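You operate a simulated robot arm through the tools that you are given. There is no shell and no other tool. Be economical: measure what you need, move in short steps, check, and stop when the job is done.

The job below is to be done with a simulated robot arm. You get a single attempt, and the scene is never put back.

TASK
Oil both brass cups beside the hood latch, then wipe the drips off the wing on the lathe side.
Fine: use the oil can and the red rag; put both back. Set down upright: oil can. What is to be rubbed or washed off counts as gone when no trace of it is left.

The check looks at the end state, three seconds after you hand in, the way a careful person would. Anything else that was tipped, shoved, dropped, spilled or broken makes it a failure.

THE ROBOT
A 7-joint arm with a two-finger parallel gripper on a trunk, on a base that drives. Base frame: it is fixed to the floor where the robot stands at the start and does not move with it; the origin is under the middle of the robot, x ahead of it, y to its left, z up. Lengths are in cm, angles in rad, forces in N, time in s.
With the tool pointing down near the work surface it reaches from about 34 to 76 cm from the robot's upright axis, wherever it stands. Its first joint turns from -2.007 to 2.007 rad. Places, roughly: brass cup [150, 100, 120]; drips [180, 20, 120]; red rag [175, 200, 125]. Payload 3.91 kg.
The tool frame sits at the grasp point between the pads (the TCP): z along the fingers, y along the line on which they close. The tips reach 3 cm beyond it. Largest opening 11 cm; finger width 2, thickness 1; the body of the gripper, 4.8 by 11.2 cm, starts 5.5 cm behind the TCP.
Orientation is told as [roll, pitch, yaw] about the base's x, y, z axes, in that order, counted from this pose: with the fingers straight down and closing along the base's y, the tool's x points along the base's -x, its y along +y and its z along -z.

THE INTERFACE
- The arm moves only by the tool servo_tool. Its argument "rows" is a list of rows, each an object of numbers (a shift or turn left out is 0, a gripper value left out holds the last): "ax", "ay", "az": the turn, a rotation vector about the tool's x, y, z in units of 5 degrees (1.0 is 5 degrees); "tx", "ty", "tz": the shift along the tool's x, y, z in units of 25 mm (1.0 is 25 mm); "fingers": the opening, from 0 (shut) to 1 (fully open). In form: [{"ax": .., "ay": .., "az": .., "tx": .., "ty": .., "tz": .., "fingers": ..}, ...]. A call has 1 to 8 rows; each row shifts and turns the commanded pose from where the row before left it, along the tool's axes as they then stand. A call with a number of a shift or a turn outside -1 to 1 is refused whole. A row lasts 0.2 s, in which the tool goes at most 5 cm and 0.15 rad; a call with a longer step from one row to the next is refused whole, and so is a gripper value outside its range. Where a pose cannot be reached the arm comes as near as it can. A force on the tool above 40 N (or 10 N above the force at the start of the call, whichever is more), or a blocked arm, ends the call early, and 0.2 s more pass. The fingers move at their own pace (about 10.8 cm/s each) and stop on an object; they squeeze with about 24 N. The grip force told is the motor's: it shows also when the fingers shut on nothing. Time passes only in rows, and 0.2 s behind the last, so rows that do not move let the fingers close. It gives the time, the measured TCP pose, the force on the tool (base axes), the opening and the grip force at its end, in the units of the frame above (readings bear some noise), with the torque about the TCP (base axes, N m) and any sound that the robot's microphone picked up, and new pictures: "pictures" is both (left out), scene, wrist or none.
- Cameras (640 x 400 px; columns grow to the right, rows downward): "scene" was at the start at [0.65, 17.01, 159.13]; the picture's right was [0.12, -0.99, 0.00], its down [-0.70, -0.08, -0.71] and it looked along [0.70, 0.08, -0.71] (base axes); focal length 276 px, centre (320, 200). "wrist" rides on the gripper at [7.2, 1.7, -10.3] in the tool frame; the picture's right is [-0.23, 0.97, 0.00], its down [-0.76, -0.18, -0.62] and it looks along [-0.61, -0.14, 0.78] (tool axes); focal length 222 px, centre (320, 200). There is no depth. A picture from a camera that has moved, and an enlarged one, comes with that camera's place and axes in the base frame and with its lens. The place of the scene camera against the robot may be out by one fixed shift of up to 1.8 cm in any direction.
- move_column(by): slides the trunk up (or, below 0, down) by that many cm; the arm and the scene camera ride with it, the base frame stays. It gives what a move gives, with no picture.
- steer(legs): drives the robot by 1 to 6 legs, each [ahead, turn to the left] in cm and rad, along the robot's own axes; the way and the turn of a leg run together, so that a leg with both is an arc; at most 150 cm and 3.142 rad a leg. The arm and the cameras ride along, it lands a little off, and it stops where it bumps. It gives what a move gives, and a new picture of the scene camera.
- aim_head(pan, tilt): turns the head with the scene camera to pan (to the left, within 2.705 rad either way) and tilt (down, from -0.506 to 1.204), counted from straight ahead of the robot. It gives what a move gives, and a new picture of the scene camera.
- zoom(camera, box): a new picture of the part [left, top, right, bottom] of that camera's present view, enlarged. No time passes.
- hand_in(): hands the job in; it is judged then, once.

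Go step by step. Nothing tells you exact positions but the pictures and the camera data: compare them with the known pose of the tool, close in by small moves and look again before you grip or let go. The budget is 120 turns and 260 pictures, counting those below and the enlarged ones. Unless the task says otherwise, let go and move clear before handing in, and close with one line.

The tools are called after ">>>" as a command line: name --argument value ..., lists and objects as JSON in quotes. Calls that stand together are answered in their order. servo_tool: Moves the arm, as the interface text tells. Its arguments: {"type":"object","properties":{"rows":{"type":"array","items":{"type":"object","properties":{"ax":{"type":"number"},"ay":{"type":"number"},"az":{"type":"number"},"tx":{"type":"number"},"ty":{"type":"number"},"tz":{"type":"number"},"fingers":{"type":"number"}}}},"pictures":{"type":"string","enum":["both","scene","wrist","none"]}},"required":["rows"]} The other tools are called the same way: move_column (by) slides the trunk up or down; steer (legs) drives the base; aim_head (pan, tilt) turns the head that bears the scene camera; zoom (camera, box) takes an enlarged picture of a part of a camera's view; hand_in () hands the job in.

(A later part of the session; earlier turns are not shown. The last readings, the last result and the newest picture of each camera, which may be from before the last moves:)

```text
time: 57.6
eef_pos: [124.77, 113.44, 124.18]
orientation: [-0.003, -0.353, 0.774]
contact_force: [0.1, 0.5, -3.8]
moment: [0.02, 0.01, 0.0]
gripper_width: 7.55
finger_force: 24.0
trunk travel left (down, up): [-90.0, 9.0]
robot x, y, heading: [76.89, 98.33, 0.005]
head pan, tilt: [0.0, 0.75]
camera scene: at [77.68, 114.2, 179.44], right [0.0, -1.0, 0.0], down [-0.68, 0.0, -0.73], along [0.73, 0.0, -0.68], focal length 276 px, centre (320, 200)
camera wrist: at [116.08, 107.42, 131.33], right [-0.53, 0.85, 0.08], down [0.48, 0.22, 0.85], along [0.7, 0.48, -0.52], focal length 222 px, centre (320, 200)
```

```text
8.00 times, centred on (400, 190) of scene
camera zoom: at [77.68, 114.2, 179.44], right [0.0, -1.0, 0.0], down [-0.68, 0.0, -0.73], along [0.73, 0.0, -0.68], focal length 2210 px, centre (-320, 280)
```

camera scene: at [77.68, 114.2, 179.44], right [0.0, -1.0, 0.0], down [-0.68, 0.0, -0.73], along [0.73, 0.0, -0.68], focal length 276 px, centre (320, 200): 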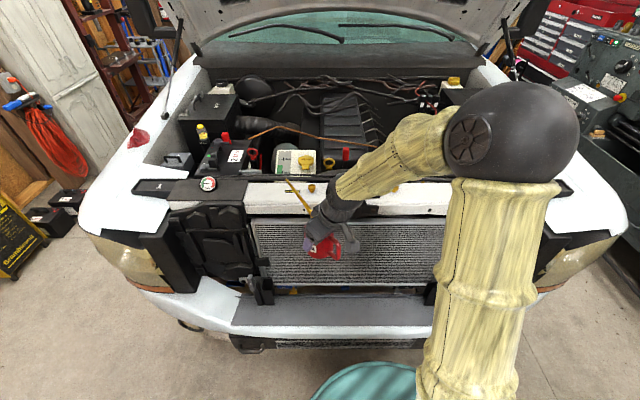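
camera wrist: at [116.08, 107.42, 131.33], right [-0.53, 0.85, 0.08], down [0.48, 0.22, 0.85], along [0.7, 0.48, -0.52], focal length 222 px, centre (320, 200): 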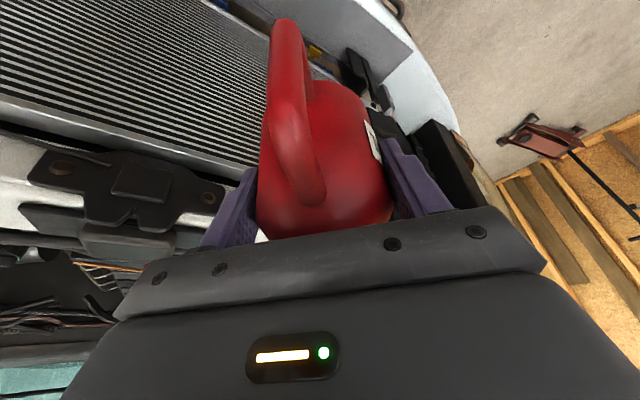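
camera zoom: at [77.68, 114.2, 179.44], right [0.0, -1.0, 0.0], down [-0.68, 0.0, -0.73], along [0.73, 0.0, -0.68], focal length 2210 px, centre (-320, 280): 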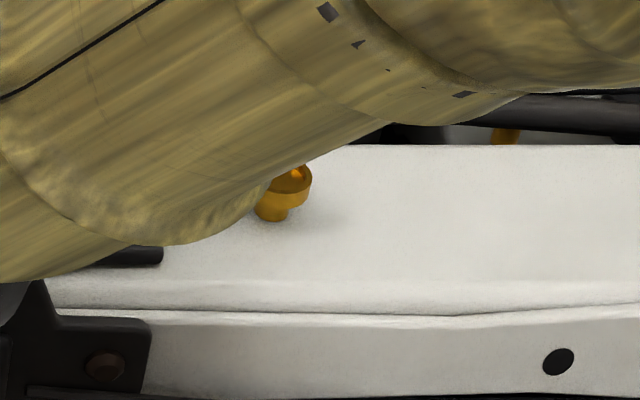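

The tip model matches the view to within about 4 mm. I raise the column, move above the left cup side, and tip to 30° (no flow expected yet) to check alignment.

>>> move_column --by 8

>>> servo_tool --rows '[{"ty": -0.86, "tx": -0.1, "tz": 0.035}, {"ty": -0.86, "tx": -0.1, "tz": 0.035}, {"ty": -0.86, "tx": -0.1, "tz": 0.035}, {"ty": -0.86, "tx": -0.1, "tz": 0.035}, {"ty": -0.86, "tx": -0.1, "tz": 0.035}, {"ty": -0.86, "tx": -0.09, "tz": 0.035}, {}]' --pictures "none"

>>> servo_tool --rows '[{"ay": 1}, {"ay": 1}, {"ay": 1}, {"ay": 1}, {"ay": 1}, {"ay": 1}, {}]' --pictures "both"

```text
time: 58.7
eef_pos: [124.73, 113.4, 132.22]
orientation: [-0.004, -0.352, 0.772]
contact_force: [0.1, -0.3, -3.2]
moment: [0.0, 0.01, 0.01]
gripper_width: 7.58
finger_force: 23.8
trunk travel left (down, up): [-98.0, 1.0]
robot x, y, heading: [76.76, 97.75, 0.004]
head pan, tilt: [0.0, 0.75]
```

```text
time: 60.3
eef_pos: [134.81, 105.27, 132.29]
orientation: [-0.003, -0.353, 0.774]
contact_force: [0.6, 0.0, -2.8]
moment: [-0.06, 0.02, -0.01]
gripper_width: 7.54
finger_force: 23.8
trunk travel left (down, up): [-98.0, 1.0]
robot x, y, heading: [76.58, 97.92, -0.0]
head pan, tilt: [0.0, 0.75]
```

```text
time: 61.9
eef_pos: [134.69, 105.25, 132.13]
orientation: [-0.003, 0.175, 0.772]
contact_force: [-0.1, 0.2, -3.6]
moment: [0.04, 0.0, 0.02]
gripper_width: 7.58
finger_force: 23.9
trunk travel left (down, up): [-98.0, 1.0]
robot x, y, heading: [76.84, 98.1, 0.005]
head pan, tilt: [0.0, 0.75]
camera scene: at [77.61, 114.17, 187.44], right [0.0, -1.0, 0.0], down [-0.68, 0.0, -0.73], along [0.73, 0.0, -0.68], focal length 276 px, centre (320, 200)
camera wrist: at [129.71, 102.74, 143.56], right [-0.52, 0.85, -0.04], down [0.74, 0.47, 0.48], along [0.43, 0.22, -0.87], focal length 222 px, centre (320, 200)
```

scene: 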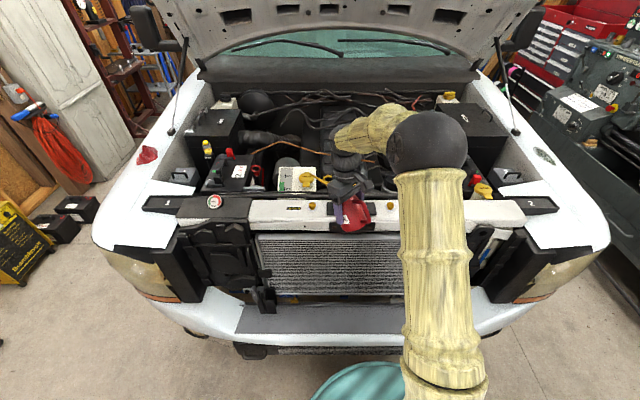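
wrist: 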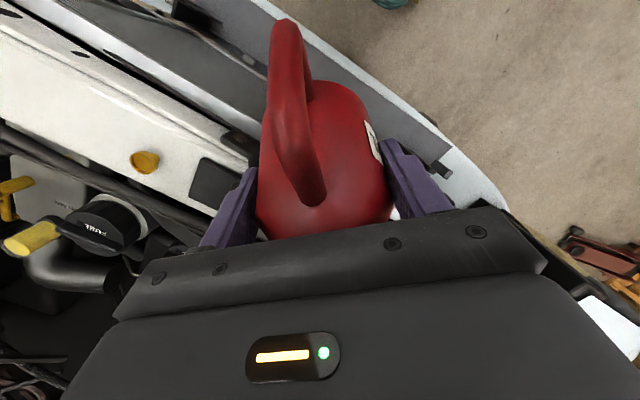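

>>> zoom --camera "scene" --box '[280, 170, 400, 245]'

```text
5.33 times, centred on (340, 208) of scene
camera zoom: at [77.61, 114.17, 187.44], right [0.0, -1.0, 0.0], down [-0.68, 0.0, -0.73], along [0.73, 0.0, -0.68], focal length 1473 px, centre (213, 160)
```

zoom: 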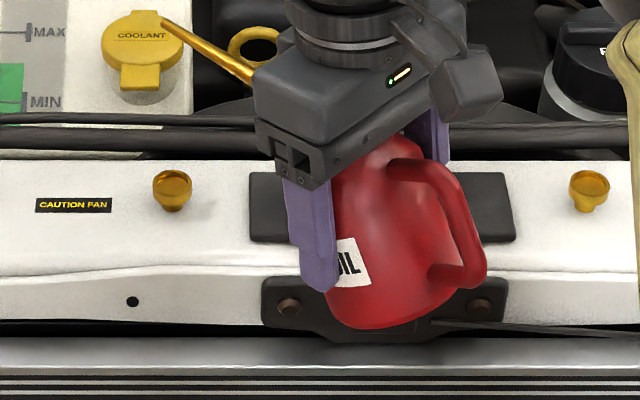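

The tip is within 3 mm of being over the left cup. I lower a little and tip on to 45°, keeping the tip over the cup.

>>> move_column --by -2.6

>>> servo_tool --rows '[{"ay": 1, "tx": 0.155, "tz": 0.04}, {"ay": 1}, {"ay": 1, "tx": -0.05, "tz": -0.024}]' --pictures "none"

>>> zoom --camera "scene" --box '[280, 155, 400, 230]'

```text
time: 62.7
eef_pos: [134.86, 105.35, 129.55]
orientation: [-0.003, 0.171, 0.771]
contact_force: [-0.3, 0.3, -2.8]
moment: [0.0, 0.01, -0.01]
gripper_width: 7.54
finger_force: 24.5
trunk travel left (down, up): [-95.4, 3.6]
robot x, y, heading: [76.92, 98.14, 0.0]
head pan, tilt: [0.0, 0.75]
```

```text
time: 63.5
eef_pos: [134.77, 105.18, 129.34]
orientation: [-0.003, 0.435, 0.77]
contact_force: [-0.3, 0.1, -4.8]
moment: [-0.02, -0.02, 0.04]
gripper_width: 7.59
finger_force: 23.8
trunk travel left (down, up): [-95.4, 3.6]
robot x, y, heading: [76.87, 98.35, 0.007]
head pan, tilt: [0.0, 0.75]
```

```text
5.33 times, centred on (340, 192) of scene
camera zoom: at [77.77, 114.34, 184.82], right [0.0, -1.0, 0.0], down [-0.68, 0.0, -0.73], along [0.73, 0.0, -0.68], focal length 1473 px, centre (213, 240)
```

zoom: 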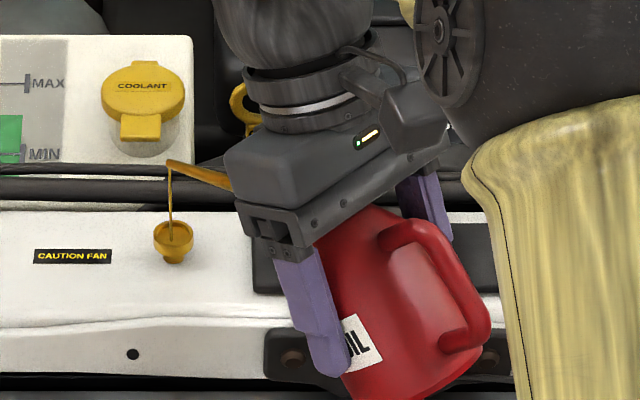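

Oil is already flowing at 45°, straight into the cup. I look closely, since no time passes on a zoom.

>>> zoom --camera "scene" --box '[300, 180, 324, 210]'

```text
13.33 times, centred on (312, 195) of scene
camera zoom: at [77.77, 114.34, 184.82], right [0.0, -1.0, 0.0], down [-0.68, 0.0, -0.73], along [0.73, 0.0, -0.68], focal length 3683 px, centre (427, 267)
```

zoom: 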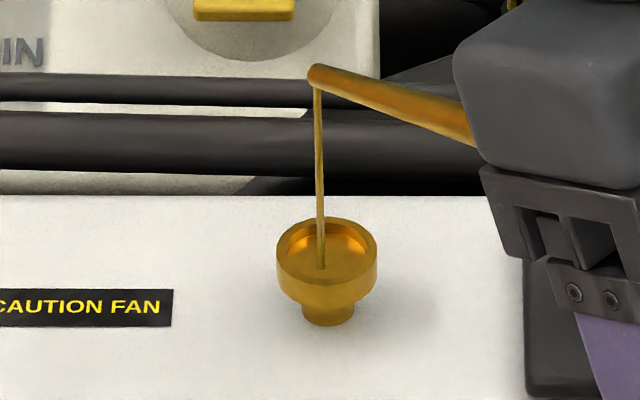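

>>> servo_tool --rows '[{"tx": -0.076, "tz": -0.035, "ty": -0.084}]' --pictures "none"

>>> zoom --camera "scene" --box '[300, 180, 324, 210]'

```text
time: 63.9
eef_pos: [135.12, 105.13, 129.57]
orientation: [-0.003, 0.435, 0.769]
contact_force: [0.6, 1.1, -2.9]
moment: [0.03, -0.02, -0.02]
gripper_width: 7.54
finger_force: 23.9
trunk travel left (down, up): [-95.4, 3.6]
robot x, y, heading: [76.82, 97.79, 0.006]
head pan, tilt: [0.0, 0.75]
```

```text
13.33 times, centred on (312, 195) of scene
camera zoom: at [77.74, 114.3, 184.82], right [0.0, -1.0, 0.0], down [-0.68, 0.0, -0.73], along [0.73, 0.0, -0.68], focal length 3683 px, centre (427, 267)
```

zoom: 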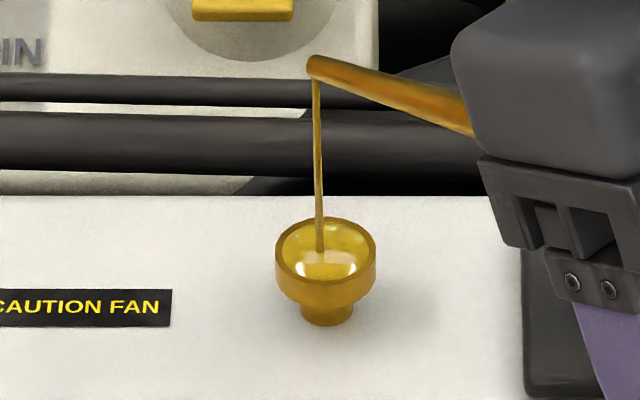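

Oil is pooling in the cup. I tip back now, keeping the tip over the cup so the last of the stream goes in.

>>> servo_tool --rows '[{"ay": -1}, {"ay": -1}, {"ay": -1}]' --pictures "none"

>>> zoom --camera "scene" --box '[300, 175, 324, 205]'

```text
time: 64.7
eef_pos: [134.82, 105.07, 129.64]
orientation: [-0.003, 0.17, 0.772]
contact_force: [-0.7, 0.0, -3.8]
moment: [0.02, -0.04, 0.01]
gripper_width: 7.57
finger_force: 23.8
trunk travel left (down, up): [-95.4, 3.6]
robot x, y, heading: [76.91, 97.95, 0.001]
head pan, tilt: [0.0, 0.75]
```

```text
13.33 times, centred on (312, 190) of scene
camera zoom: at [77.57, 114.16, 184.84], right [0.0, -1.0, 0.0], down [-0.68, 0.0, -0.73], along [0.73, 0.0, -0.68], focal length 3683 px, centre (427, 333)
```

zoom: 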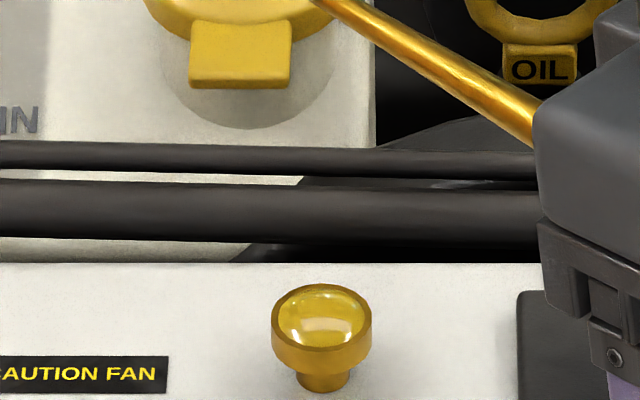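

The left cup is nearly full with no spill. Now I shift 27 cm to the right cup in the same pose.

>>> servo_tool --rows '[{"tx": 0.931, "tz": 0.1645, "ty": -0.965}, {"tx": 0.931, "tz": 0.1645, "ty": -0.965}, {"tx": 0.931, "tz": 0.1645, "ty": -0.965}, {"tx": 0.931, "tz": 0.1645, "ty": -0.965}, {"tx": 0.931, "tz": 0.1645, "ty": -0.965}, {"tx": 0.931, "tz": 0.1645, "ty": -0.965}, {"tx": 0.931, "tz": 0.1645, "ty": -0.965}, {"tx": 0.931, "tz": 0.1645, "ty": -0.965}]' --pictures "scene"

>>> zoom --camera "scene" --box '[340, 155, 460, 230]'

```text
time: 66.5
eef_pos: [134.8, 77.91, 129.49]
orientation: [-0.002, 0.171, 0.771]
contact_force: [0.3, -0.8, -3.5]
moment: [0.03, 0.01, -0.02]
gripper_width: 7.53
finger_force: 23.6
trunk travel left (down, up): [-95.4, 3.6]
robot x, y, heading: [76.59, 98.09, 0.007]
head pan, tilt: [0.0, 0.75]
camera scene: at [77.66, 114.01, 184.85], right [0.0, -1.0, 0.0], down [-0.68, 0.0, -0.73], along [0.73, 0.0, -0.68], focal length 276 px, centre (320, 200)
```

scene: 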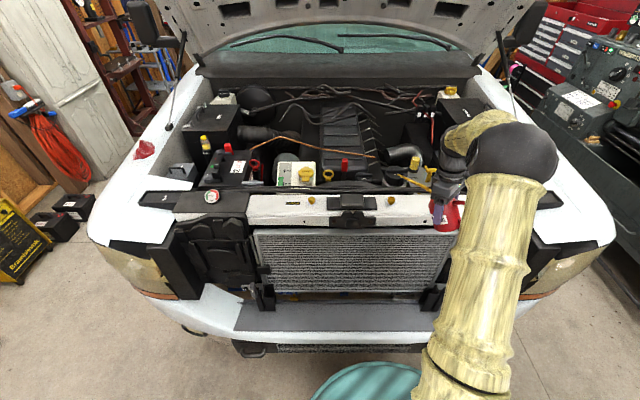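

```text
5.33 times, centred on (400, 192) of scene
camera zoom: at [77.66, 114.01, 184.85], right [0.0, -1.0, 0.0], down [-0.68, 0.0, -0.73], along [0.73, 0.0, -0.68], focal length 1473 px, centre (-107, 240)
```

zoom: 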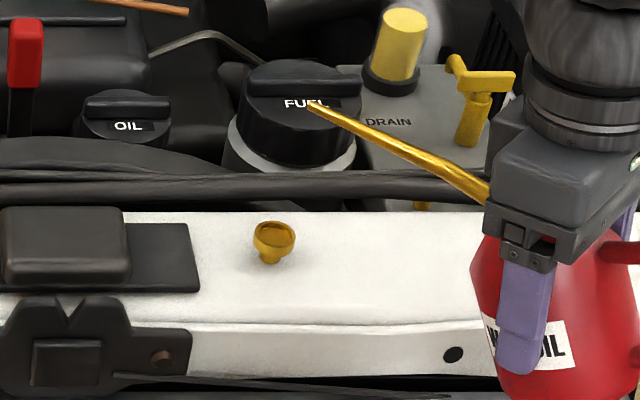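

The tip is about 3 mm off in y. I correct that, tip to 45°, hold briefly, and return in one call.

>>> servo_tool --rows '[{"tx": -0.083, "tz": -0.015, "ty": 0.086}, {"ay": 1, "tx": 0.06, "tz": 0.016}, {"ay": 1}, {"ay": 1, "tx": -0.05, "tz": -0.024}]' --pictures "none"

>>> zoom --camera "scene" --box '[380, 180, 404, 210]'

```text
time: 67.5
eef_pos: [134.89, 78.38, 129.5]
orientation: [-0.002, 0.435, 0.771]
contact_force: [0.4, 0.2, -3.9]
moment: [0.01, 0.0, -0.02]
gripper_width: 7.53
finger_force: 24.0
trunk travel left (down, up): [-95.4, 3.6]
robot x, y, heading: [77.08, 98.26, 0.002]
head pan, tilt: [0.0, 0.75]
```

```text
13.33 times, centred on (392, 195) of scene
camera zoom: at [77.78, 114.3, 184.82], right [0.0, -1.0, 0.0], down [-0.68, 0.0, -0.73], along [0.73, 0.0, -0.68], focal length 3683 px, centre (-640, 267)
```

zoom: 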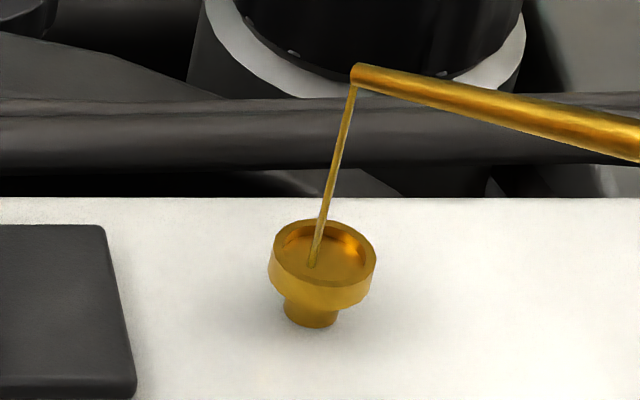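

Landing inside the cup. I hold for one row and tip back.

>>> servo_tool --rows '[{"tx": -0.05}, {"ay": -1}, {"ay": -1}, {"ay": -1}]' --pictures "none"

>>> zoom --camera "scene" --box '[380, 180, 404, 210]'

```text
time: 68.5
eef_pos: [134.9, 78.3, 129.4]
orientation: [-0.003, 0.169, 0.773]
contact_force: [-0.1, -0.1, -4.3]
moment: [0.0, 0.0, 0.04]
gripper_width: 7.55
finger_force: 23.3
trunk travel left (down, up): [-95.4, 3.6]
robot x, y, heading: [76.82, 98.23, 0.002]
head pan, tilt: [0.0, 0.75]
```

```text
13.33 times, centred on (392, 195) of scene
camera zoom: at [77.57, 114.13, 184.84], right [0.0, -1.0, 0.0], down [-0.68, 0.0, -0.73], along [0.73, 0.0, -0.68], focal length 3683 px, centre (-640, 267)
```

zoom: 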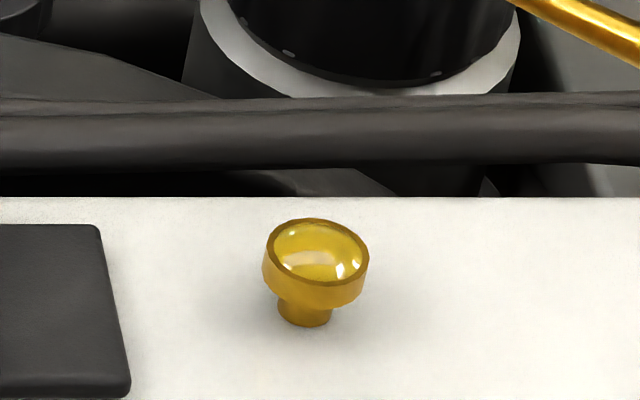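

Both cups are filled cleanly. I bring the can upright while backing away, then restore the carrying pose.

>>> servo_tool --rows '[{"ay": -1, "tx": 0.4}, {"ay": -1, "tx": 0.4}, {"ay": -1, "tx": 0.4}, {"ay": -1, "tx": 0.3}, {"ay": -1, "tx": 0.2}, {"ay": -1}]' --pictures "none"

>>> servo_tool --rows '[{"ax": 0.36, "az": 0.99}, {"ax": 0.36, "az": 0.99}, {"ax": 0.36, "az": 0.99}, {"ax": 0.36, "az": 0.99}, {"ax": 0.36, "az": 0.99}, {"ax": 0.36, "az": 0.99}, {"ax": 0.36, "az": 0.99}]' --pictures "none"

>>> servo_tool --rows '[{"ax": 0.36, "az": 0.99}, {"ax": 0.36, "az": 0.99}, {"ax": 0.36, "az": 0.99}, {"ax": 0.36, "az": 0.99}, {"ax": 0.36, "az": 0.99}, {"ax": 0.36, "az": 0.99}, {"ax": 0.36, "az": 0.99}]' --pictures "both"

```text
time: 69.9
eef_pos: [131.72, 75.31, 129.63]
orientation: [-0.003, -0.355, 0.773]
contact_force: [-0.2, -0.8, -2.8]
moment: [0.04, 0.01, 0.02]
gripper_width: 7.58
finger_force: 23.9
trunk travel left (down, up): [-95.4, 3.6]
robot x, y, heading: [76.62, 98.05, 0.004]
head pan, tilt: [0.0, 0.75]
```

```text
time: 71.5
eef_pos: [131.78, 75.58, 129.67]
orientation: [0.001, -0.354, 0.128]
contact_force: [-0.7, 0.4, -3.1]
moment: [-0.03, 0.0, -0.02]
gripper_width: 7.54
finger_force: 23.4
trunk travel left (down, up): [-95.4, 3.6]
robot x, y, heading: [76.83, 98.27, 0.003]
head pan, tilt: [0.0, 0.75]
```

```text
time: 73.1
eef_pos: [131.94, 75.56, 129.58]
orientation: [0.001, -0.353, -0.516]
contact_force: [-0.4, -0.1, -3.7]
moment: [-0.03, 0.04, 0.01]
gripper_width: 7.55
finger_force: 23.8
trunk travel left (down, up): [-95.4, 3.6]
robot x, y, heading: [76.59, 98.18, 0.005]
head pan, tilt: [0.0, 0.75]
camera scene: at [77.7, 114.27, 184.83], right [0.0, -1.0, 0.0], down [-0.68, 0.0, -0.73], along [0.73, 0.0, -0.68], focal length 276 px, centre (320, 200)
camera wrist: at [123.68, 82.13, 136.71], right [0.67, 0.74, 0.08], down [0.35, -0.4, 0.85], along [0.66, -0.54, -0.52], focal length 222 px, centre (320, 200)
```

scene: 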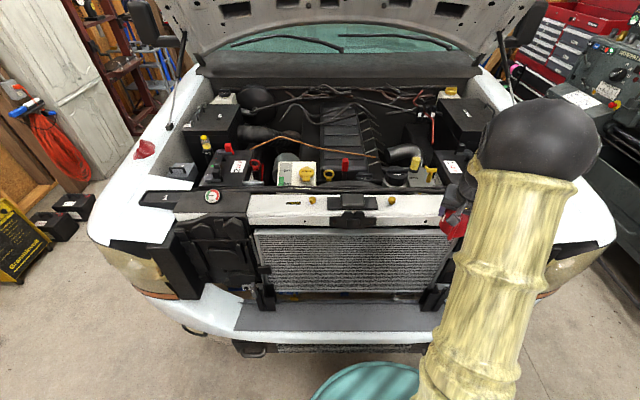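
wrist: 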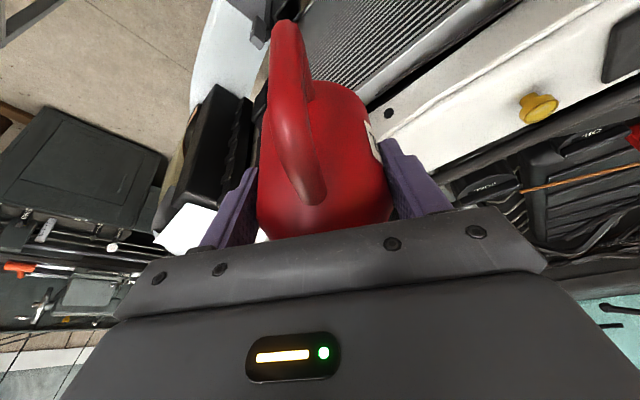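

Next I return the can to the cart by approaching from the cart's left side. I back off, turn right, move closer and look.

>>> steer --legs '[[-29, 0], [0, -1.571], [24, 0]]'

>>> servo_tool --rows '[{"ax": -0.36, "az": -0.99}, {"ax": -0.36, "az": -0.99}, {"ax": -0.36, "az": -0.99}, {"ax": -0.36, "az": -0.99}, {"ax": -0.36, "az": -0.99}, {"ax": -0.36, "az": -0.99}, {"ax": -0.36, "az": -0.99}, {"ax": -0.36, "az": -0.99}]' --pictures "none"

>>> servo_tool --rows '[{"ax": -0.36, "az": -0.99}, {"ax": -0.36, "az": -0.99}, {"ax": -0.36, "az": -0.99}, {"ax": -0.36, "az": -0.99}, {"ax": -0.36, "az": -0.99}, {"ax": -0.36, "az": -0.99}, {"ax": -0.36, "az": -0.99}, {"ax": -0.36, "az": -0.99}]' --pictures "scene"

```text
time: 82.6
eef_pos: [22.22, 19.74, 129.7]
orientation: [0.003, -0.351, -2.119]
contact_force: [0.6, 0.6, -3.5]
moment: [0.02, -0.01, 0.02]
gripper_width: 7.55
finger_force: 23.8
trunk travel left (down, up): [-95.4, 3.6]
robot x, y, heading: [46.72, 74.12, -1.597]
head pan, tilt: [0.0, 0.75]
camera scene: at [60.44, 72.0, 184.84], right [-1.0, 0.03, 0.0], down [0.02, 0.68, -0.73], along [-0.02, -0.73, -0.68], focal length 276 px, centre (320, 200)
```

scene: 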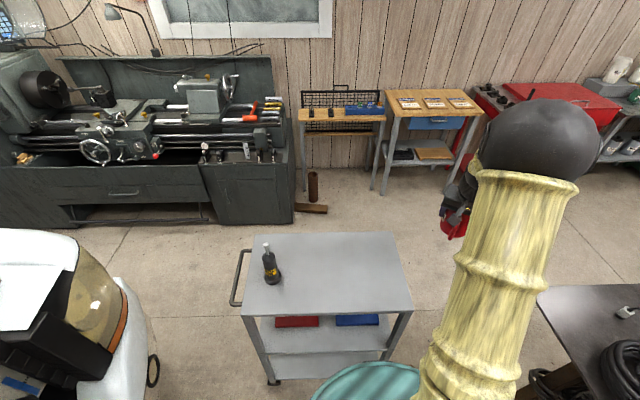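

```text
time: 84.4
eef_pos: [22.15, 19.69, 129.77]
orientation: [0.0, -0.353, -1.383]
contact_force: [-0.3, 0.9, -3.6]
moment: [0.03, 0.01, 0.01]
gripper_width: 7.55
finger_force: 24.5
trunk travel left (down, up): [-95.4, 3.6]
robot x, y, heading: [46.91, 74.24, -1.594]
head pan, tilt: [0.0, 0.75]
```

```text
time: 86.2
eef_pos: [22.17, 19.69, 129.64]
orientation: [-0.004, -0.352, -0.643]
contact_force: [0.0, 0.2, -4.2]
moment: [0.0, 0.01, -0.02]
gripper_width: 7.55
finger_force: 24.2
trunk travel left (down, up): [-95.4, 3.6]
robot x, y, heading: [46.54, 73.75, -1.596]
head pan, tilt: [0.0, 0.75]
camera scene: at [60.39, 72.0, 184.84], right [-1.0, 0.03, 0.0], down [0.02, 0.68, -0.73], along [-0.02, -0.73, -0.68], focal length 276 px, centre (320, 200)
```

scene: 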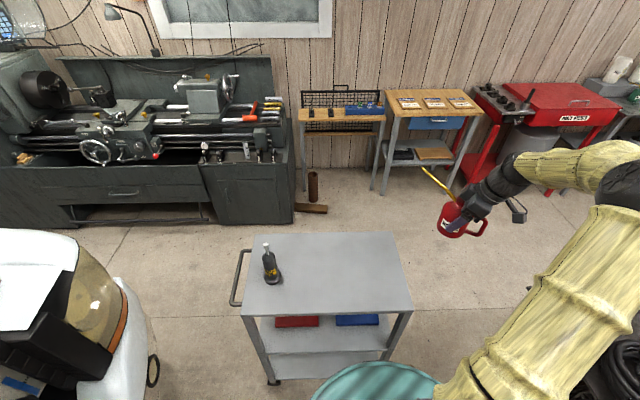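

The cart is clearly visible and its can spot is free. I finish the yaw and move over the original spot.

>>> servo_tool --rows '[{"ax": -0.25, "az": -0.7}, {"ax": -0.25, "az": -0.7}, {"tx": -0.93, "tz": 0.338, "ty": 0.34}, {"tx": -0.93, "tz": 0.338, "ty": 0.34}, {"tx": -0.93, "tz": 0.338, "ty": 0.34}, {"tx": -0.93, "tz": 0.338, "ty": 0.34}, {"tx": -0.93, "tz": 0.338, "ty": 0.34}]' --pictures "none"

>>> servo_tool --rows '[{"tx": -0.93, "tz": 0.338, "ty": 0.34}, {"tx": -0.93, "tz": 0.338, "ty": 0.34}, {"tx": -0.93, "tz": 0.338, "ty": 0.34}, {"tx": -0.93, "tz": 0.338, "ty": 0.34}, {"tx": -0.93, "tz": 0.338, "ty": 0.34}, {}]' --pictures "scene"

```text
time: 87.8
eef_pos: [35.32, 17.23, 129.48]
orientation: [-0.006, -0.352, -0.516]
contact_force: [0.8, 0.3, -2.6]
moment: [0.02, 0.0, 0.01]
gripper_width: 7.56
finger_force: 24.0
trunk travel left (down, up): [-95.4, 3.6]
robot x, y, heading: [46.77, 74.06, -1.598]
head pan, tilt: [0.0, 0.75]
```

```text
time: 89.2
eef_pos: [47.86, 14.74, 129.45]
orientation: [-0.007, -0.352, -0.518]
contact_force: [0.1, 0.9, -4.2]
moment: [-0.01, -0.03, 0.02]
gripper_width: 7.56
finger_force: 23.8
trunk travel left (down, up): [-95.4, 3.6]
robot x, y, heading: [46.82, 74.36, -1.593]
head pan, tilt: [0.0, 0.75]
camera scene: at [60.38, 72.03, 184.84], right [-1.0, 0.03, 0.0], down [0.02, 0.68, -0.73], along [-0.02, -0.73, -0.68], focal length 276 px, centre (320, 200)
```

scene: 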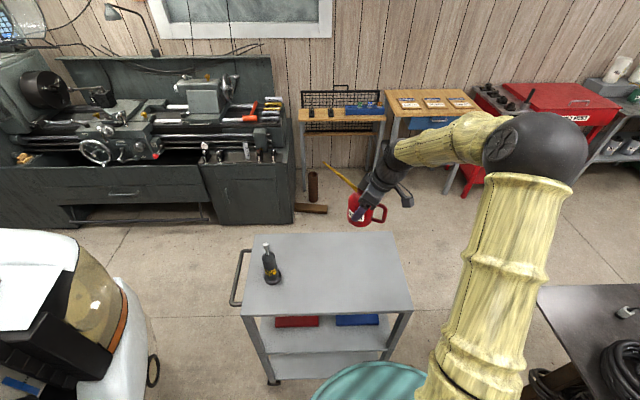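

>>> move_column --by -30.3

>>> servo_tool --rows '[{}]' --pictures "scene"

>>> zoom --camera "scene" --box '[280, 180, 400, 255]'

```text
time: 92.2
eef_pos: [47.84, 14.86, 99.15]
orientation: [-0.005, -0.351, -0.517]
contact_force: [0.0, -0.4, -3.2]
moment: [0.05, 0.02, 0.0]
gripper_width: 7.56
finger_force: 23.7
trunk travel left (down, up): [-65.1, 33.9]
robot x, y, heading: [46.53, 74.22, -1.598]
head pan, tilt: [0.0, 0.75]
```

```text
time: 92.6
eef_pos: [47.85, 14.84, 99.23]
orientation: [-0.005, -0.35, -0.517]
contact_force: [0.0, 1.1, -4.3]
moment: [0.01, 0.02, -0.02]
gripper_width: 7.54
finger_force: 23.6
trunk travel left (down, up): [-65.1, 33.9]
robot x, y, heading: [46.7, 74.01, -1.596]
head pan, tilt: [0.0, 0.75]
camera scene: at [60.47, 72.02, 154.53], right [-1.0, 0.03, 0.0], down [0.02, 0.68, -0.73], along [-0.02, -0.73, -0.68], focal length 276 px, centre (320, 200)
```

scene: 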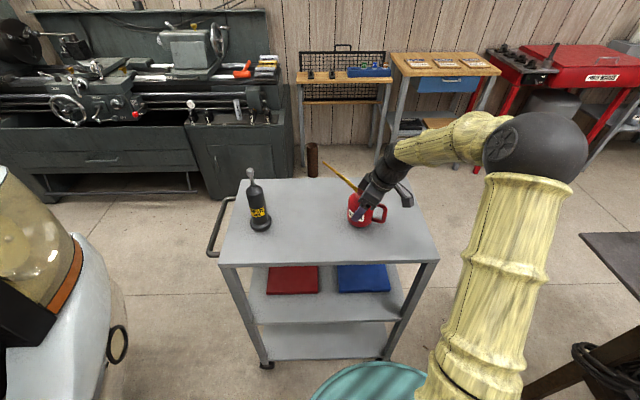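

```text
5.33 times, centred on (340, 218) of scene
camera zoom: at [60.47, 72.02, 154.53], right [-1.0, 0.03, 0.0], down [0.02, 0.68, -0.73], along [-0.02, -0.73, -0.68], focal length 1473 px, centre (213, 107)
```

zoom: 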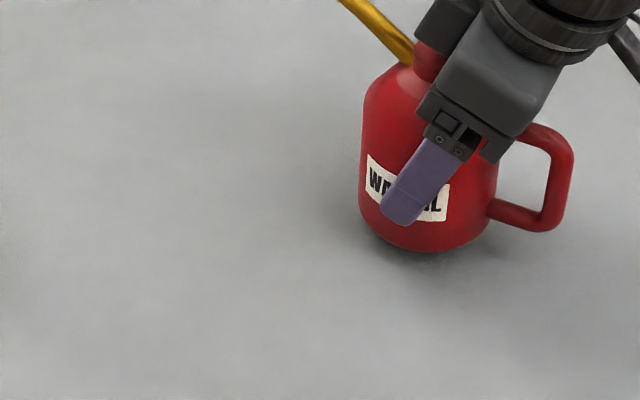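

Just above the surface. I lower in 2.5 mm steps until it takes up the weight.

>>> servo_tool --rows '[{"tx": 0.041, "tz": 0.113}, {"tx": 0.041, "tz": 0.113}, {"tx": 0.034, "tz": 0.094}, {}]' --pictures "none"

```text
time: 93.6
eef_pos: [47.86, 14.95, 98.52]
orientation: [-0.005, -0.35, -0.517]
contact_force: [-0.1, -0.4, -2.4]
moment: [0.0, 0.03, 0.0]
gripper_width: 7.57
finger_force: 24.5
trunk travel left (down, up): [-65.1, 33.9]
robot x, y, heading: [46.82, 74.15, -1.596]
head pan, tilt: [0.0, 0.75]
```

>>> servo_tool --rows '[{"tx": 0.034, "tz": 0.094}, {"tx": 0.02, "tz": 0.056}, {}]' --pictures "none"

```text
time: 94.4
eef_pos: [47.74, 14.77, 98.04]
orientation: [-0.008, -0.351, -0.518]
contact_force: [-2.4, 0.2, 2.8]
moment: [-0.09, -0.04, -0.06]
gripper_width: 7.55
finger_force: 24.0
trunk travel left (down, up): [-65.1, 33.9]
robot x, y, heading: [47.06, 73.81, -1.595]
head pan, tilt: [0.0, 0.75]
```

It's resting on the cart. I release and back out along the tool axis.

>>> servo_tool --rows '[{"fingers": 0.85}, {"fingers": 1}, {}, {"tz": -0.3}, {"tz": -0.7}, {"tz": -1}, {"tz": -1}, {"tz": -1}]' --pictures "both"

```text
time: 96.2
eef_pos: [44.92, 16.82, 107.31]
orientation: [-0.004, -0.35, -0.517]
contact_force: [0.2, -0.3, 0.0]
moment: [0.04, 0.02, -0.01]
gripper_width: 10.98
finger_force: 0.1
trunk travel left (down, up): [-65.1, 33.9]
robot x, y, heading: [46.63, 74.09, -1.601]
head pan, tilt: [0.0, 0.75]
camera scene: at [60.47, 72.1, 154.53], right [-1.0, 0.03, 0.0], down [0.02, 0.68, -0.73], along [-0.02, -0.73, -0.68], focal length 276 px, centre (320, 200)
camera wrist: at [36.77, 23.47, 114.54], right [0.67, 0.74, 0.07], down [0.35, -0.4, 0.85], along [0.66, -0.54, -0.52], focal length 222 px, centre (320, 200)
```

scene: 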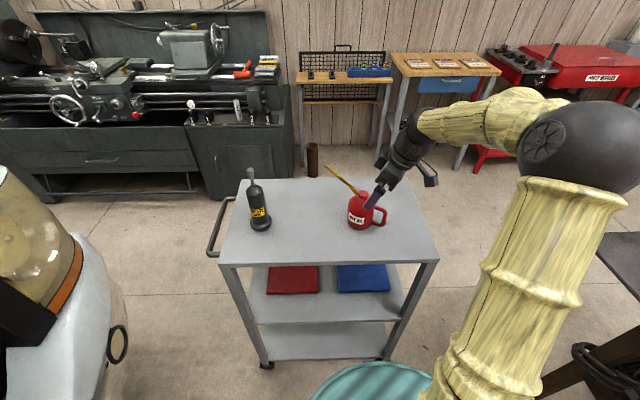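
wrist: 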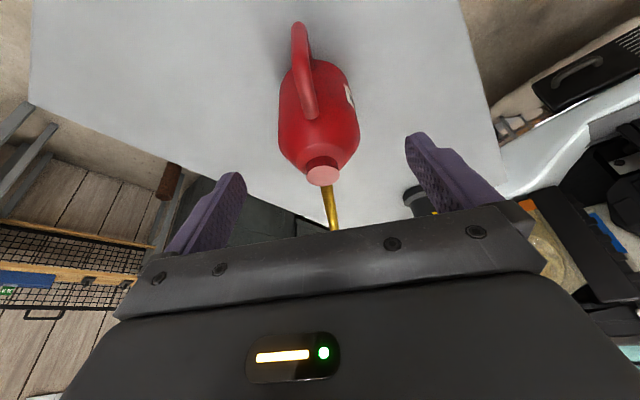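

The can stands upright at its old spot. Next is the rag on the left wing: I raise, straighten the tool, tuck the arm and drive around to the truck's left side.

>>> move_column --by 28

>>> servo_tool --rows '[{"ay": 1}, {"ay": 1}, {"ay": 1}, {"ay": 1, "az": 0.9}, {"az": 1}, {"az": 1}, {"az": 1}, {"az": 1}]' --pictures "none"

>>> servo_tool --rows '[{"az": 1}, {"az": 1}, {"az": 1}, {"az": 1}, {"az": 1}, {"az": 1}, {"az": 1}, {"az": 0.5}]' --pictures "none"

>>> servo_tool --rows '[{"tx": 1}, {"tx": 1}, {"tx": 1}, {"tx": 1}, {"tx": 1}, {"tx": 1}, {"tx": 1}]' --pictures "scene"

```text
time: 99.0
eef_pos: [45.04, 16.78, 135.32]
orientation: [-0.006, -0.352, -0.515]
contact_force: [0.2, -0.1, 0.3]
moment: [0.0, -0.05, 0.0]
gripper_width: 11.0
finger_force: 0.1
trunk travel left (down, up): [-93.1, 5.9]
robot x, y, heading: [46.99, 73.65, -1.599]
head pan, tilt: [0.0, 0.75]
```

```text
time: 100.8
eef_pos: [44.93, 16.8, 135.35]
orientation: [-0.001, -0.003, -0.948]
contact_force: [0.3, -0.2, 0.3]
moment: [0.03, 0.0, -0.03]
gripper_width: 11.01
finger_force: 0.0
trunk travel left (down, up): [-93.1, 5.9]
robot x, y, heading: [46.69, 74.17, -1.601]
head pan, tilt: [0.0, 0.75]
```

```text
time: 102.6
eef_pos: [44.95, 16.76, 135.4]
orientation: [0.0, -0.002, -1.599]
contact_force: [1.3, -0.1, 0.2]
moment: [0.0, -0.04, -0.02]
gripper_width: 10.98
finger_force: 0.1
trunk travel left (down, up): [-93.1, 5.9]
robot x, y, heading: [46.64, 73.8, -1.597]
head pan, tilt: [0.0, 0.75]
```

```text
time: 104.2
eef_pos: [45.23, 34.47, 135.2]
orientation: [0.002, -0.003, -1.598]
contact_force: [-0.3, 0.3, 1.0]
moment: [-0.01, 0.0, -0.02]
gripper_width: 11.01
finger_force: 0.0
trunk travel left (down, up): [-93.1, 5.9]
robot x, y, heading: [46.52, 73.91, -1.602]
head pan, tilt: [0.0, 0.75]
camera scene: at [60.48, 72.23, 182.54], right [-1.0, 0.03, 0.0], down [0.02, 0.68, -0.73], along [-0.02, -0.73, -0.68], focal length 276 px, centre (320, 200)
```

scene: 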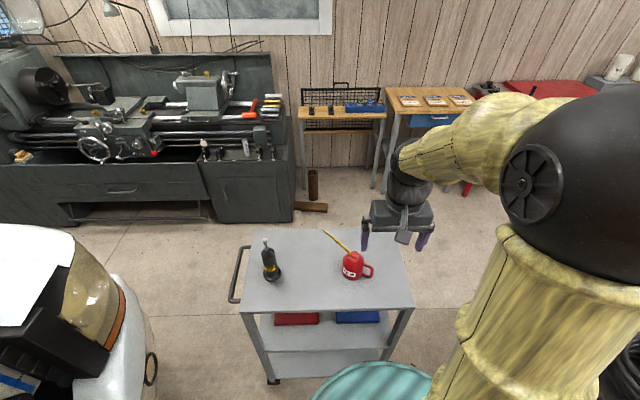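

>>> steer --legs '[[0, 3.008], [150, 0], [24, 0], [0, -1.24]]'

>>> aim_head --pan -0.2 --tilt 0.5

```text
time: 111.9
eef_pos: [76.33, 100.64, 135.25]
orientation: [0.001, -0.003, 0.737]
contact_force: [-0.2, 1.1, 0.0]
moment: [-0.02, -0.01, 0.03]
gripper_width: 11.02
finger_force: 0.0
trunk travel left (down, up): [-93.1, 5.9]
robot x, y, heading: [46.95, 74.36, 0.741]
head pan, tilt: [0.0, 0.75]
stopped in leg 1: the robot was blocked; the commanded pose is now the measured one
camera scene: at [36.65, 87.64, 182.53], right [0.67, -0.74, 0.0], down [-0.5, -0.46, -0.73], along [0.54, 0.49, -0.68], focal length 276 px, centre (320, 200)
```

scene: 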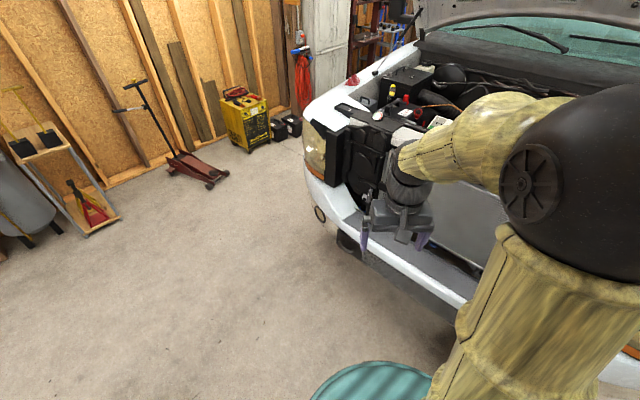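

```text
time: 112.7
eef_pos: [76.34, 100.59, 135.27]
orientation: [0.0, -0.002, 0.736]
contact_force: [0.1, 0.0, -0.5]
moment: [0.01, -0.02, 0.0]
gripper_width: 10.99
finger_force: 0.0
trunk travel left (down, up): [-93.1, 5.9]
robot x, y, heading: [46.64, 73.86, 0.737]
head pan, tilt: [-0.201, 0.499]
camera scene: at [38.38, 86.71, 184.72], right [0.51, -0.86, 0.0], down [-0.41, -0.25, -0.88], along [0.75, 0.45, -0.48], focal length 276 px, centre (320, 200)
```

scene: 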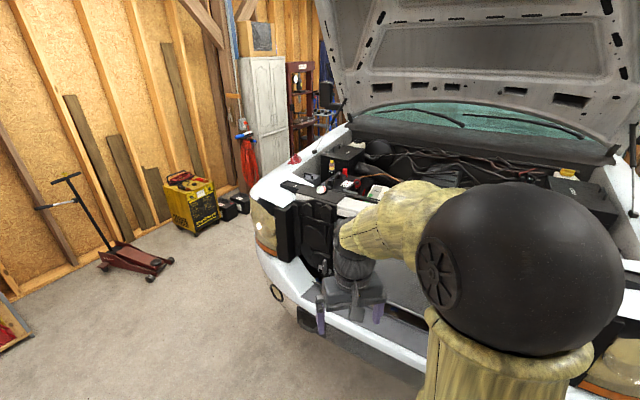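

The base's rear corner seems to have met the cart edge while turning. I drive forward a little first, check the cart, and then continue.

>>> steer --legs '[[14, 0]]'

>>> aim_head --pan -2.0 --tilt 0.7

```text
time: 114.2
eef_pos: [86.91, 110.12, 135.24]
orientation: [0.001, -0.001, 0.738]
contact_force: [1.8, 0.3, 0.9]
moment: [-0.03, 0.02, -0.02]
gripper_width: 11.02
finger_force: 0.0
trunk travel left (down, up): [-93.1, 5.9]
robot x, y, heading: [57.21, 83.7, 0.744]
head pan, tilt: [-0.201, 0.499]
camera scene: at [48.9, 96.29, 184.73], right [0.51, -0.86, 0.0], down [-0.41, -0.25, -0.88], along [0.75, 0.45, -0.48], focal length 276 px, centre (320, 200)
```

scene: 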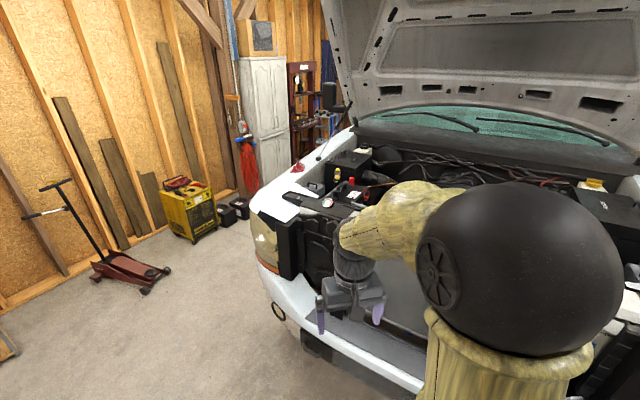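

```text
time: 116.0
eef_pos: [86.76, 110.17, 135.22]
orientation: [0.001, -0.002, 0.737]
contact_force: [-0.1, 0.1, 0.7]
moment: [-0.03, 0.0, 0.04]
gripper_width: 10.98
finger_force: 0.1
trunk travel left (down, up): [-93.1, 5.9]
robot x, y, heading: [57.12, 83.4, 0.746]
head pan, tilt: [-2.0, 0.7]
camera scene: at [43.56, 83.39, 182.96], right [-0.95, -0.31, 0.0], down [-0.2, 0.61, -0.77], along [0.23, -0.73, -0.64], focal length 276 px, centre (320, 200)
```

scene: 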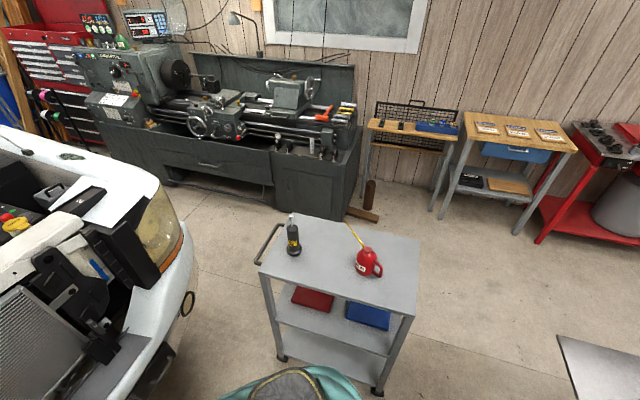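

>>> zoom --camera "scene" --box '[240, 200, 440, 325]'

```text
3.20 times, centred on (340, 262) of scene
camera zoom: at [43.56, 83.39, 182.96], right [-0.95, -0.31, 0.0], down [-0.2, 0.61, -0.77], along [0.23, -0.73, -0.64], focal length 884 px, centre (256, 0)
```

zoom: 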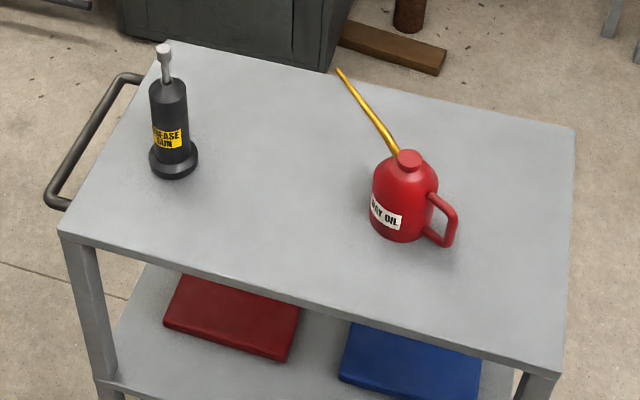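

The cart and its contents are unmoved. I continue to the truck's left side.

>>> steer --legs '[[0, 0.72], [150, 0], [15, 0], [0, -1.3]]'

>>> aim_head --pan -0.3 --tilt 0.5

```text
time: 133.1
eef_pos: [112.39, 252.68, 135.15]
orientation: [0.003, -0.001, 0.164]
contact_force: [0.0, 0.5, 0.5]
moment: [0.01, -0.02, -0.03]
gripper_width: 10.99
finger_force: 0.1
trunk travel left (down, up): [-93.1, 5.9]
robot x, y, heading: [73.09, 245.79, 0.171]
head pan, tilt: [-2.0, 0.7]
camera scene: at [61.03, 252.9, 182.96], right [-0.97, 0.26, 0.0], down [0.17, 0.62, -0.77], along [-0.2, -0.74, -0.64], focal length 276 px, centre (320, 200)
```

scene: 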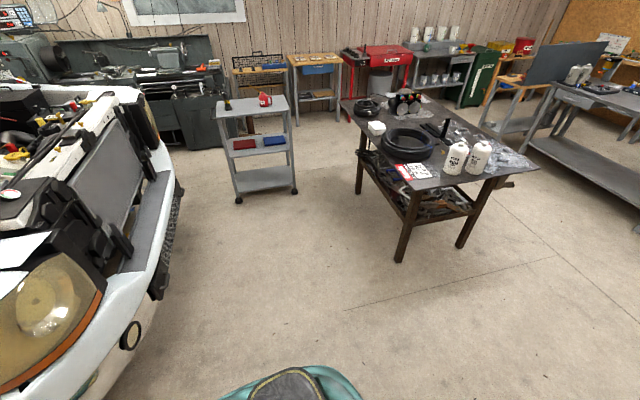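

```text
time: 134.8
eef_pos: [112.46, 252.64, 135.18]
orientation: [0.002, -0.001, 0.167]
contact_force: [-0.3, 0.5, 0.3]
moment: [0.01, 0.02, 0.02]
gripper_width: 10.99
finger_force: 0.0
trunk travel left (down, up): [-93.1, 5.9]
robot x, y, heading: [73.2, 246.53, 0.171]
head pan, tilt: [-0.3, 0.499]
camera scene: at [72.24, 259.91, 184.73], right [-0.13, -0.99, 0.0], down [-0.47, 0.06, -0.88], along [0.87, -0.12, -0.48], focal length 276 px, centre (320, 200)
```

scene: 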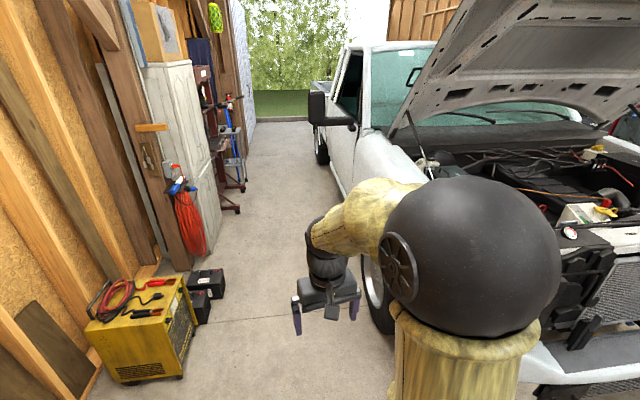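

The aisle on the left is clear. I drive alongside the wing and turn to face it.

>>> steer --legs '[[98, 0], [0, -1.741]]'

>>> aim_head --pan 0.0 --tilt 0.75

>>> servo_tool --rows '[{}]' --pictures "wrist"

```text
time: 146.8
eef_pos: [167.69, 221.86, 135.33]
orientation: [0.002, -0.002, -1.596]
contact_force: [0.0, 0.1, -1.0]
moment: [-0.02, 0.0, -0.02]
gripper_width: 11.03
finger_force: 0.1
trunk travel left (down, up): [-93.1, 5.9]
robot x, y, heading: [168.73, 261.32, -1.591]
head pan, tilt: [-0.3, 0.499]
camera scene: at [179.97, 259.39, 184.73], right [-0.95, 0.32, 0.0], down [0.15, 0.45, -0.88], along [-0.28, -0.83, -0.48], focal length 276 px, centre (320, 200)
```

scene: 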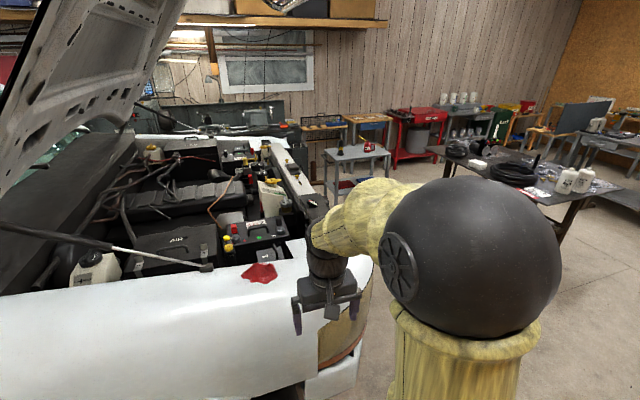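

```text
time: 147.6
eef_pos: [167.66, 222.0, 135.18]
orientation: [0.001, -0.001, -1.597]
contact_force: [-0.5, -0.1, 0.0]
moment: [0.02, -0.02, 0.02]
gripper_width: 11.0
finger_force: 0.1
trunk travel left (down, up): [-93.1, 5.9]
robot x, y, heading: [168.83, 261.75, -1.593]
head pan, tilt: [0.0, 0.75]
camera scene: at [182.66, 259.74, 182.54], right [-1.0, 0.02, 0.0], down [0.02, 0.68, -0.73], along [-0.02, -0.73, -0.68], focal length 276 px, centre (320, 200)
```

scene: 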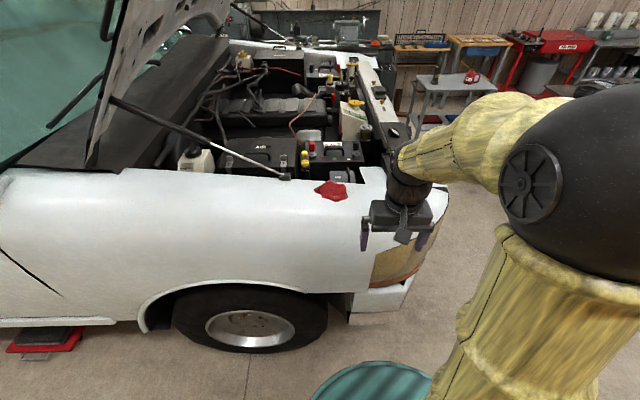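

```text
time: 148.0
eef_pos: [167.57, 221.84, 135.26]
orientation: [0.0, -0.002, -1.597]
contact_force: [-0.5, -0.3, 0.1]
moment: [0.02, -0.02, -0.02]
gripper_width: 11.01
finger_force: 0.1
trunk travel left (down, up): [-93.1, 5.9]
robot x, y, heading: [169.24, 261.72, -1.592]
head pan, tilt: [0.0, 0.75]
camera wrist: at [169.53, 229.15, 145.47], right [0.97, -0.25, 0.0], down [-0.2, -0.76, 0.62], along [-0.16, -0.6, -0.78], focal length 222 px, centre (320, 200)
```

wrist: 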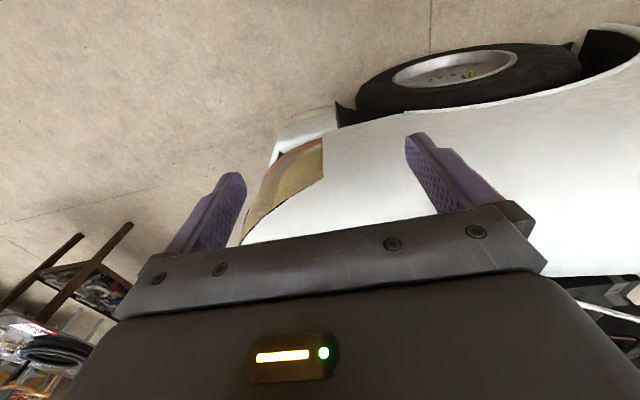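

The rag lies on the wing near (177, 192). I move a bit closer and zoom in.

>>> steer --legs '[[9, 0]]'

>>> zoom --camera "scene" --box '[270, 150, 390, 225]'

```text
time: 149.2
eef_pos: [167.41, 212.79, 135.35]
orientation: [0.0, -0.003, -1.594]
contact_force: [-0.4, -0.6, -0.3]
moment: [0.0, -0.02, 0.0]
gripper_width: 11.0
finger_force: 0.2
trunk travel left (down, up): [-93.1, 5.9]
robot x, y, heading: [168.47, 252.33, -1.596]
head pan, tilt: [0.0, 0.75]
camera scene: at [182.48, 250.65, 182.53], right [-1.0, 0.02, 0.0], down [0.02, 0.68, -0.73], along [-0.02, -0.73, -0.68], focal length 276 px, centre (320, 200)
```

scene: 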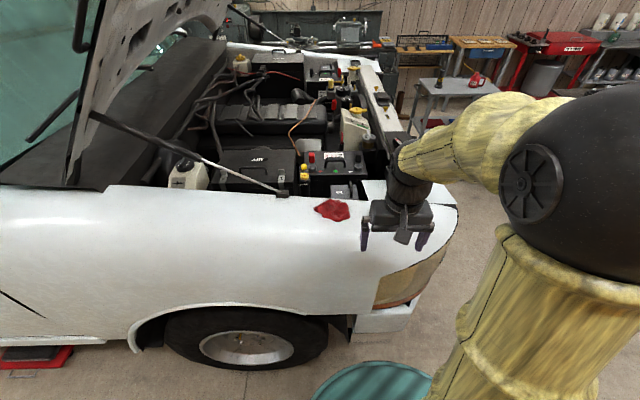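

```text
5.33 times, centred on (330, 188) of scene
camera zoom: at [182.48, 250.65, 182.53], right [-1.0, 0.02, 0.0], down [0.02, 0.68, -0.73], along [-0.02, -0.73, -0.68], focal length 1473 px, centre (267, 267)
```

zoom: 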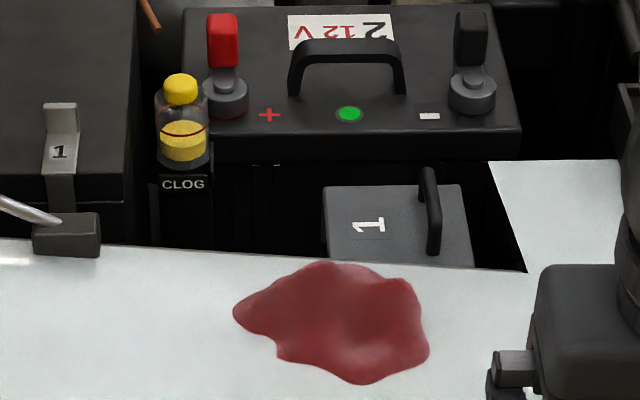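

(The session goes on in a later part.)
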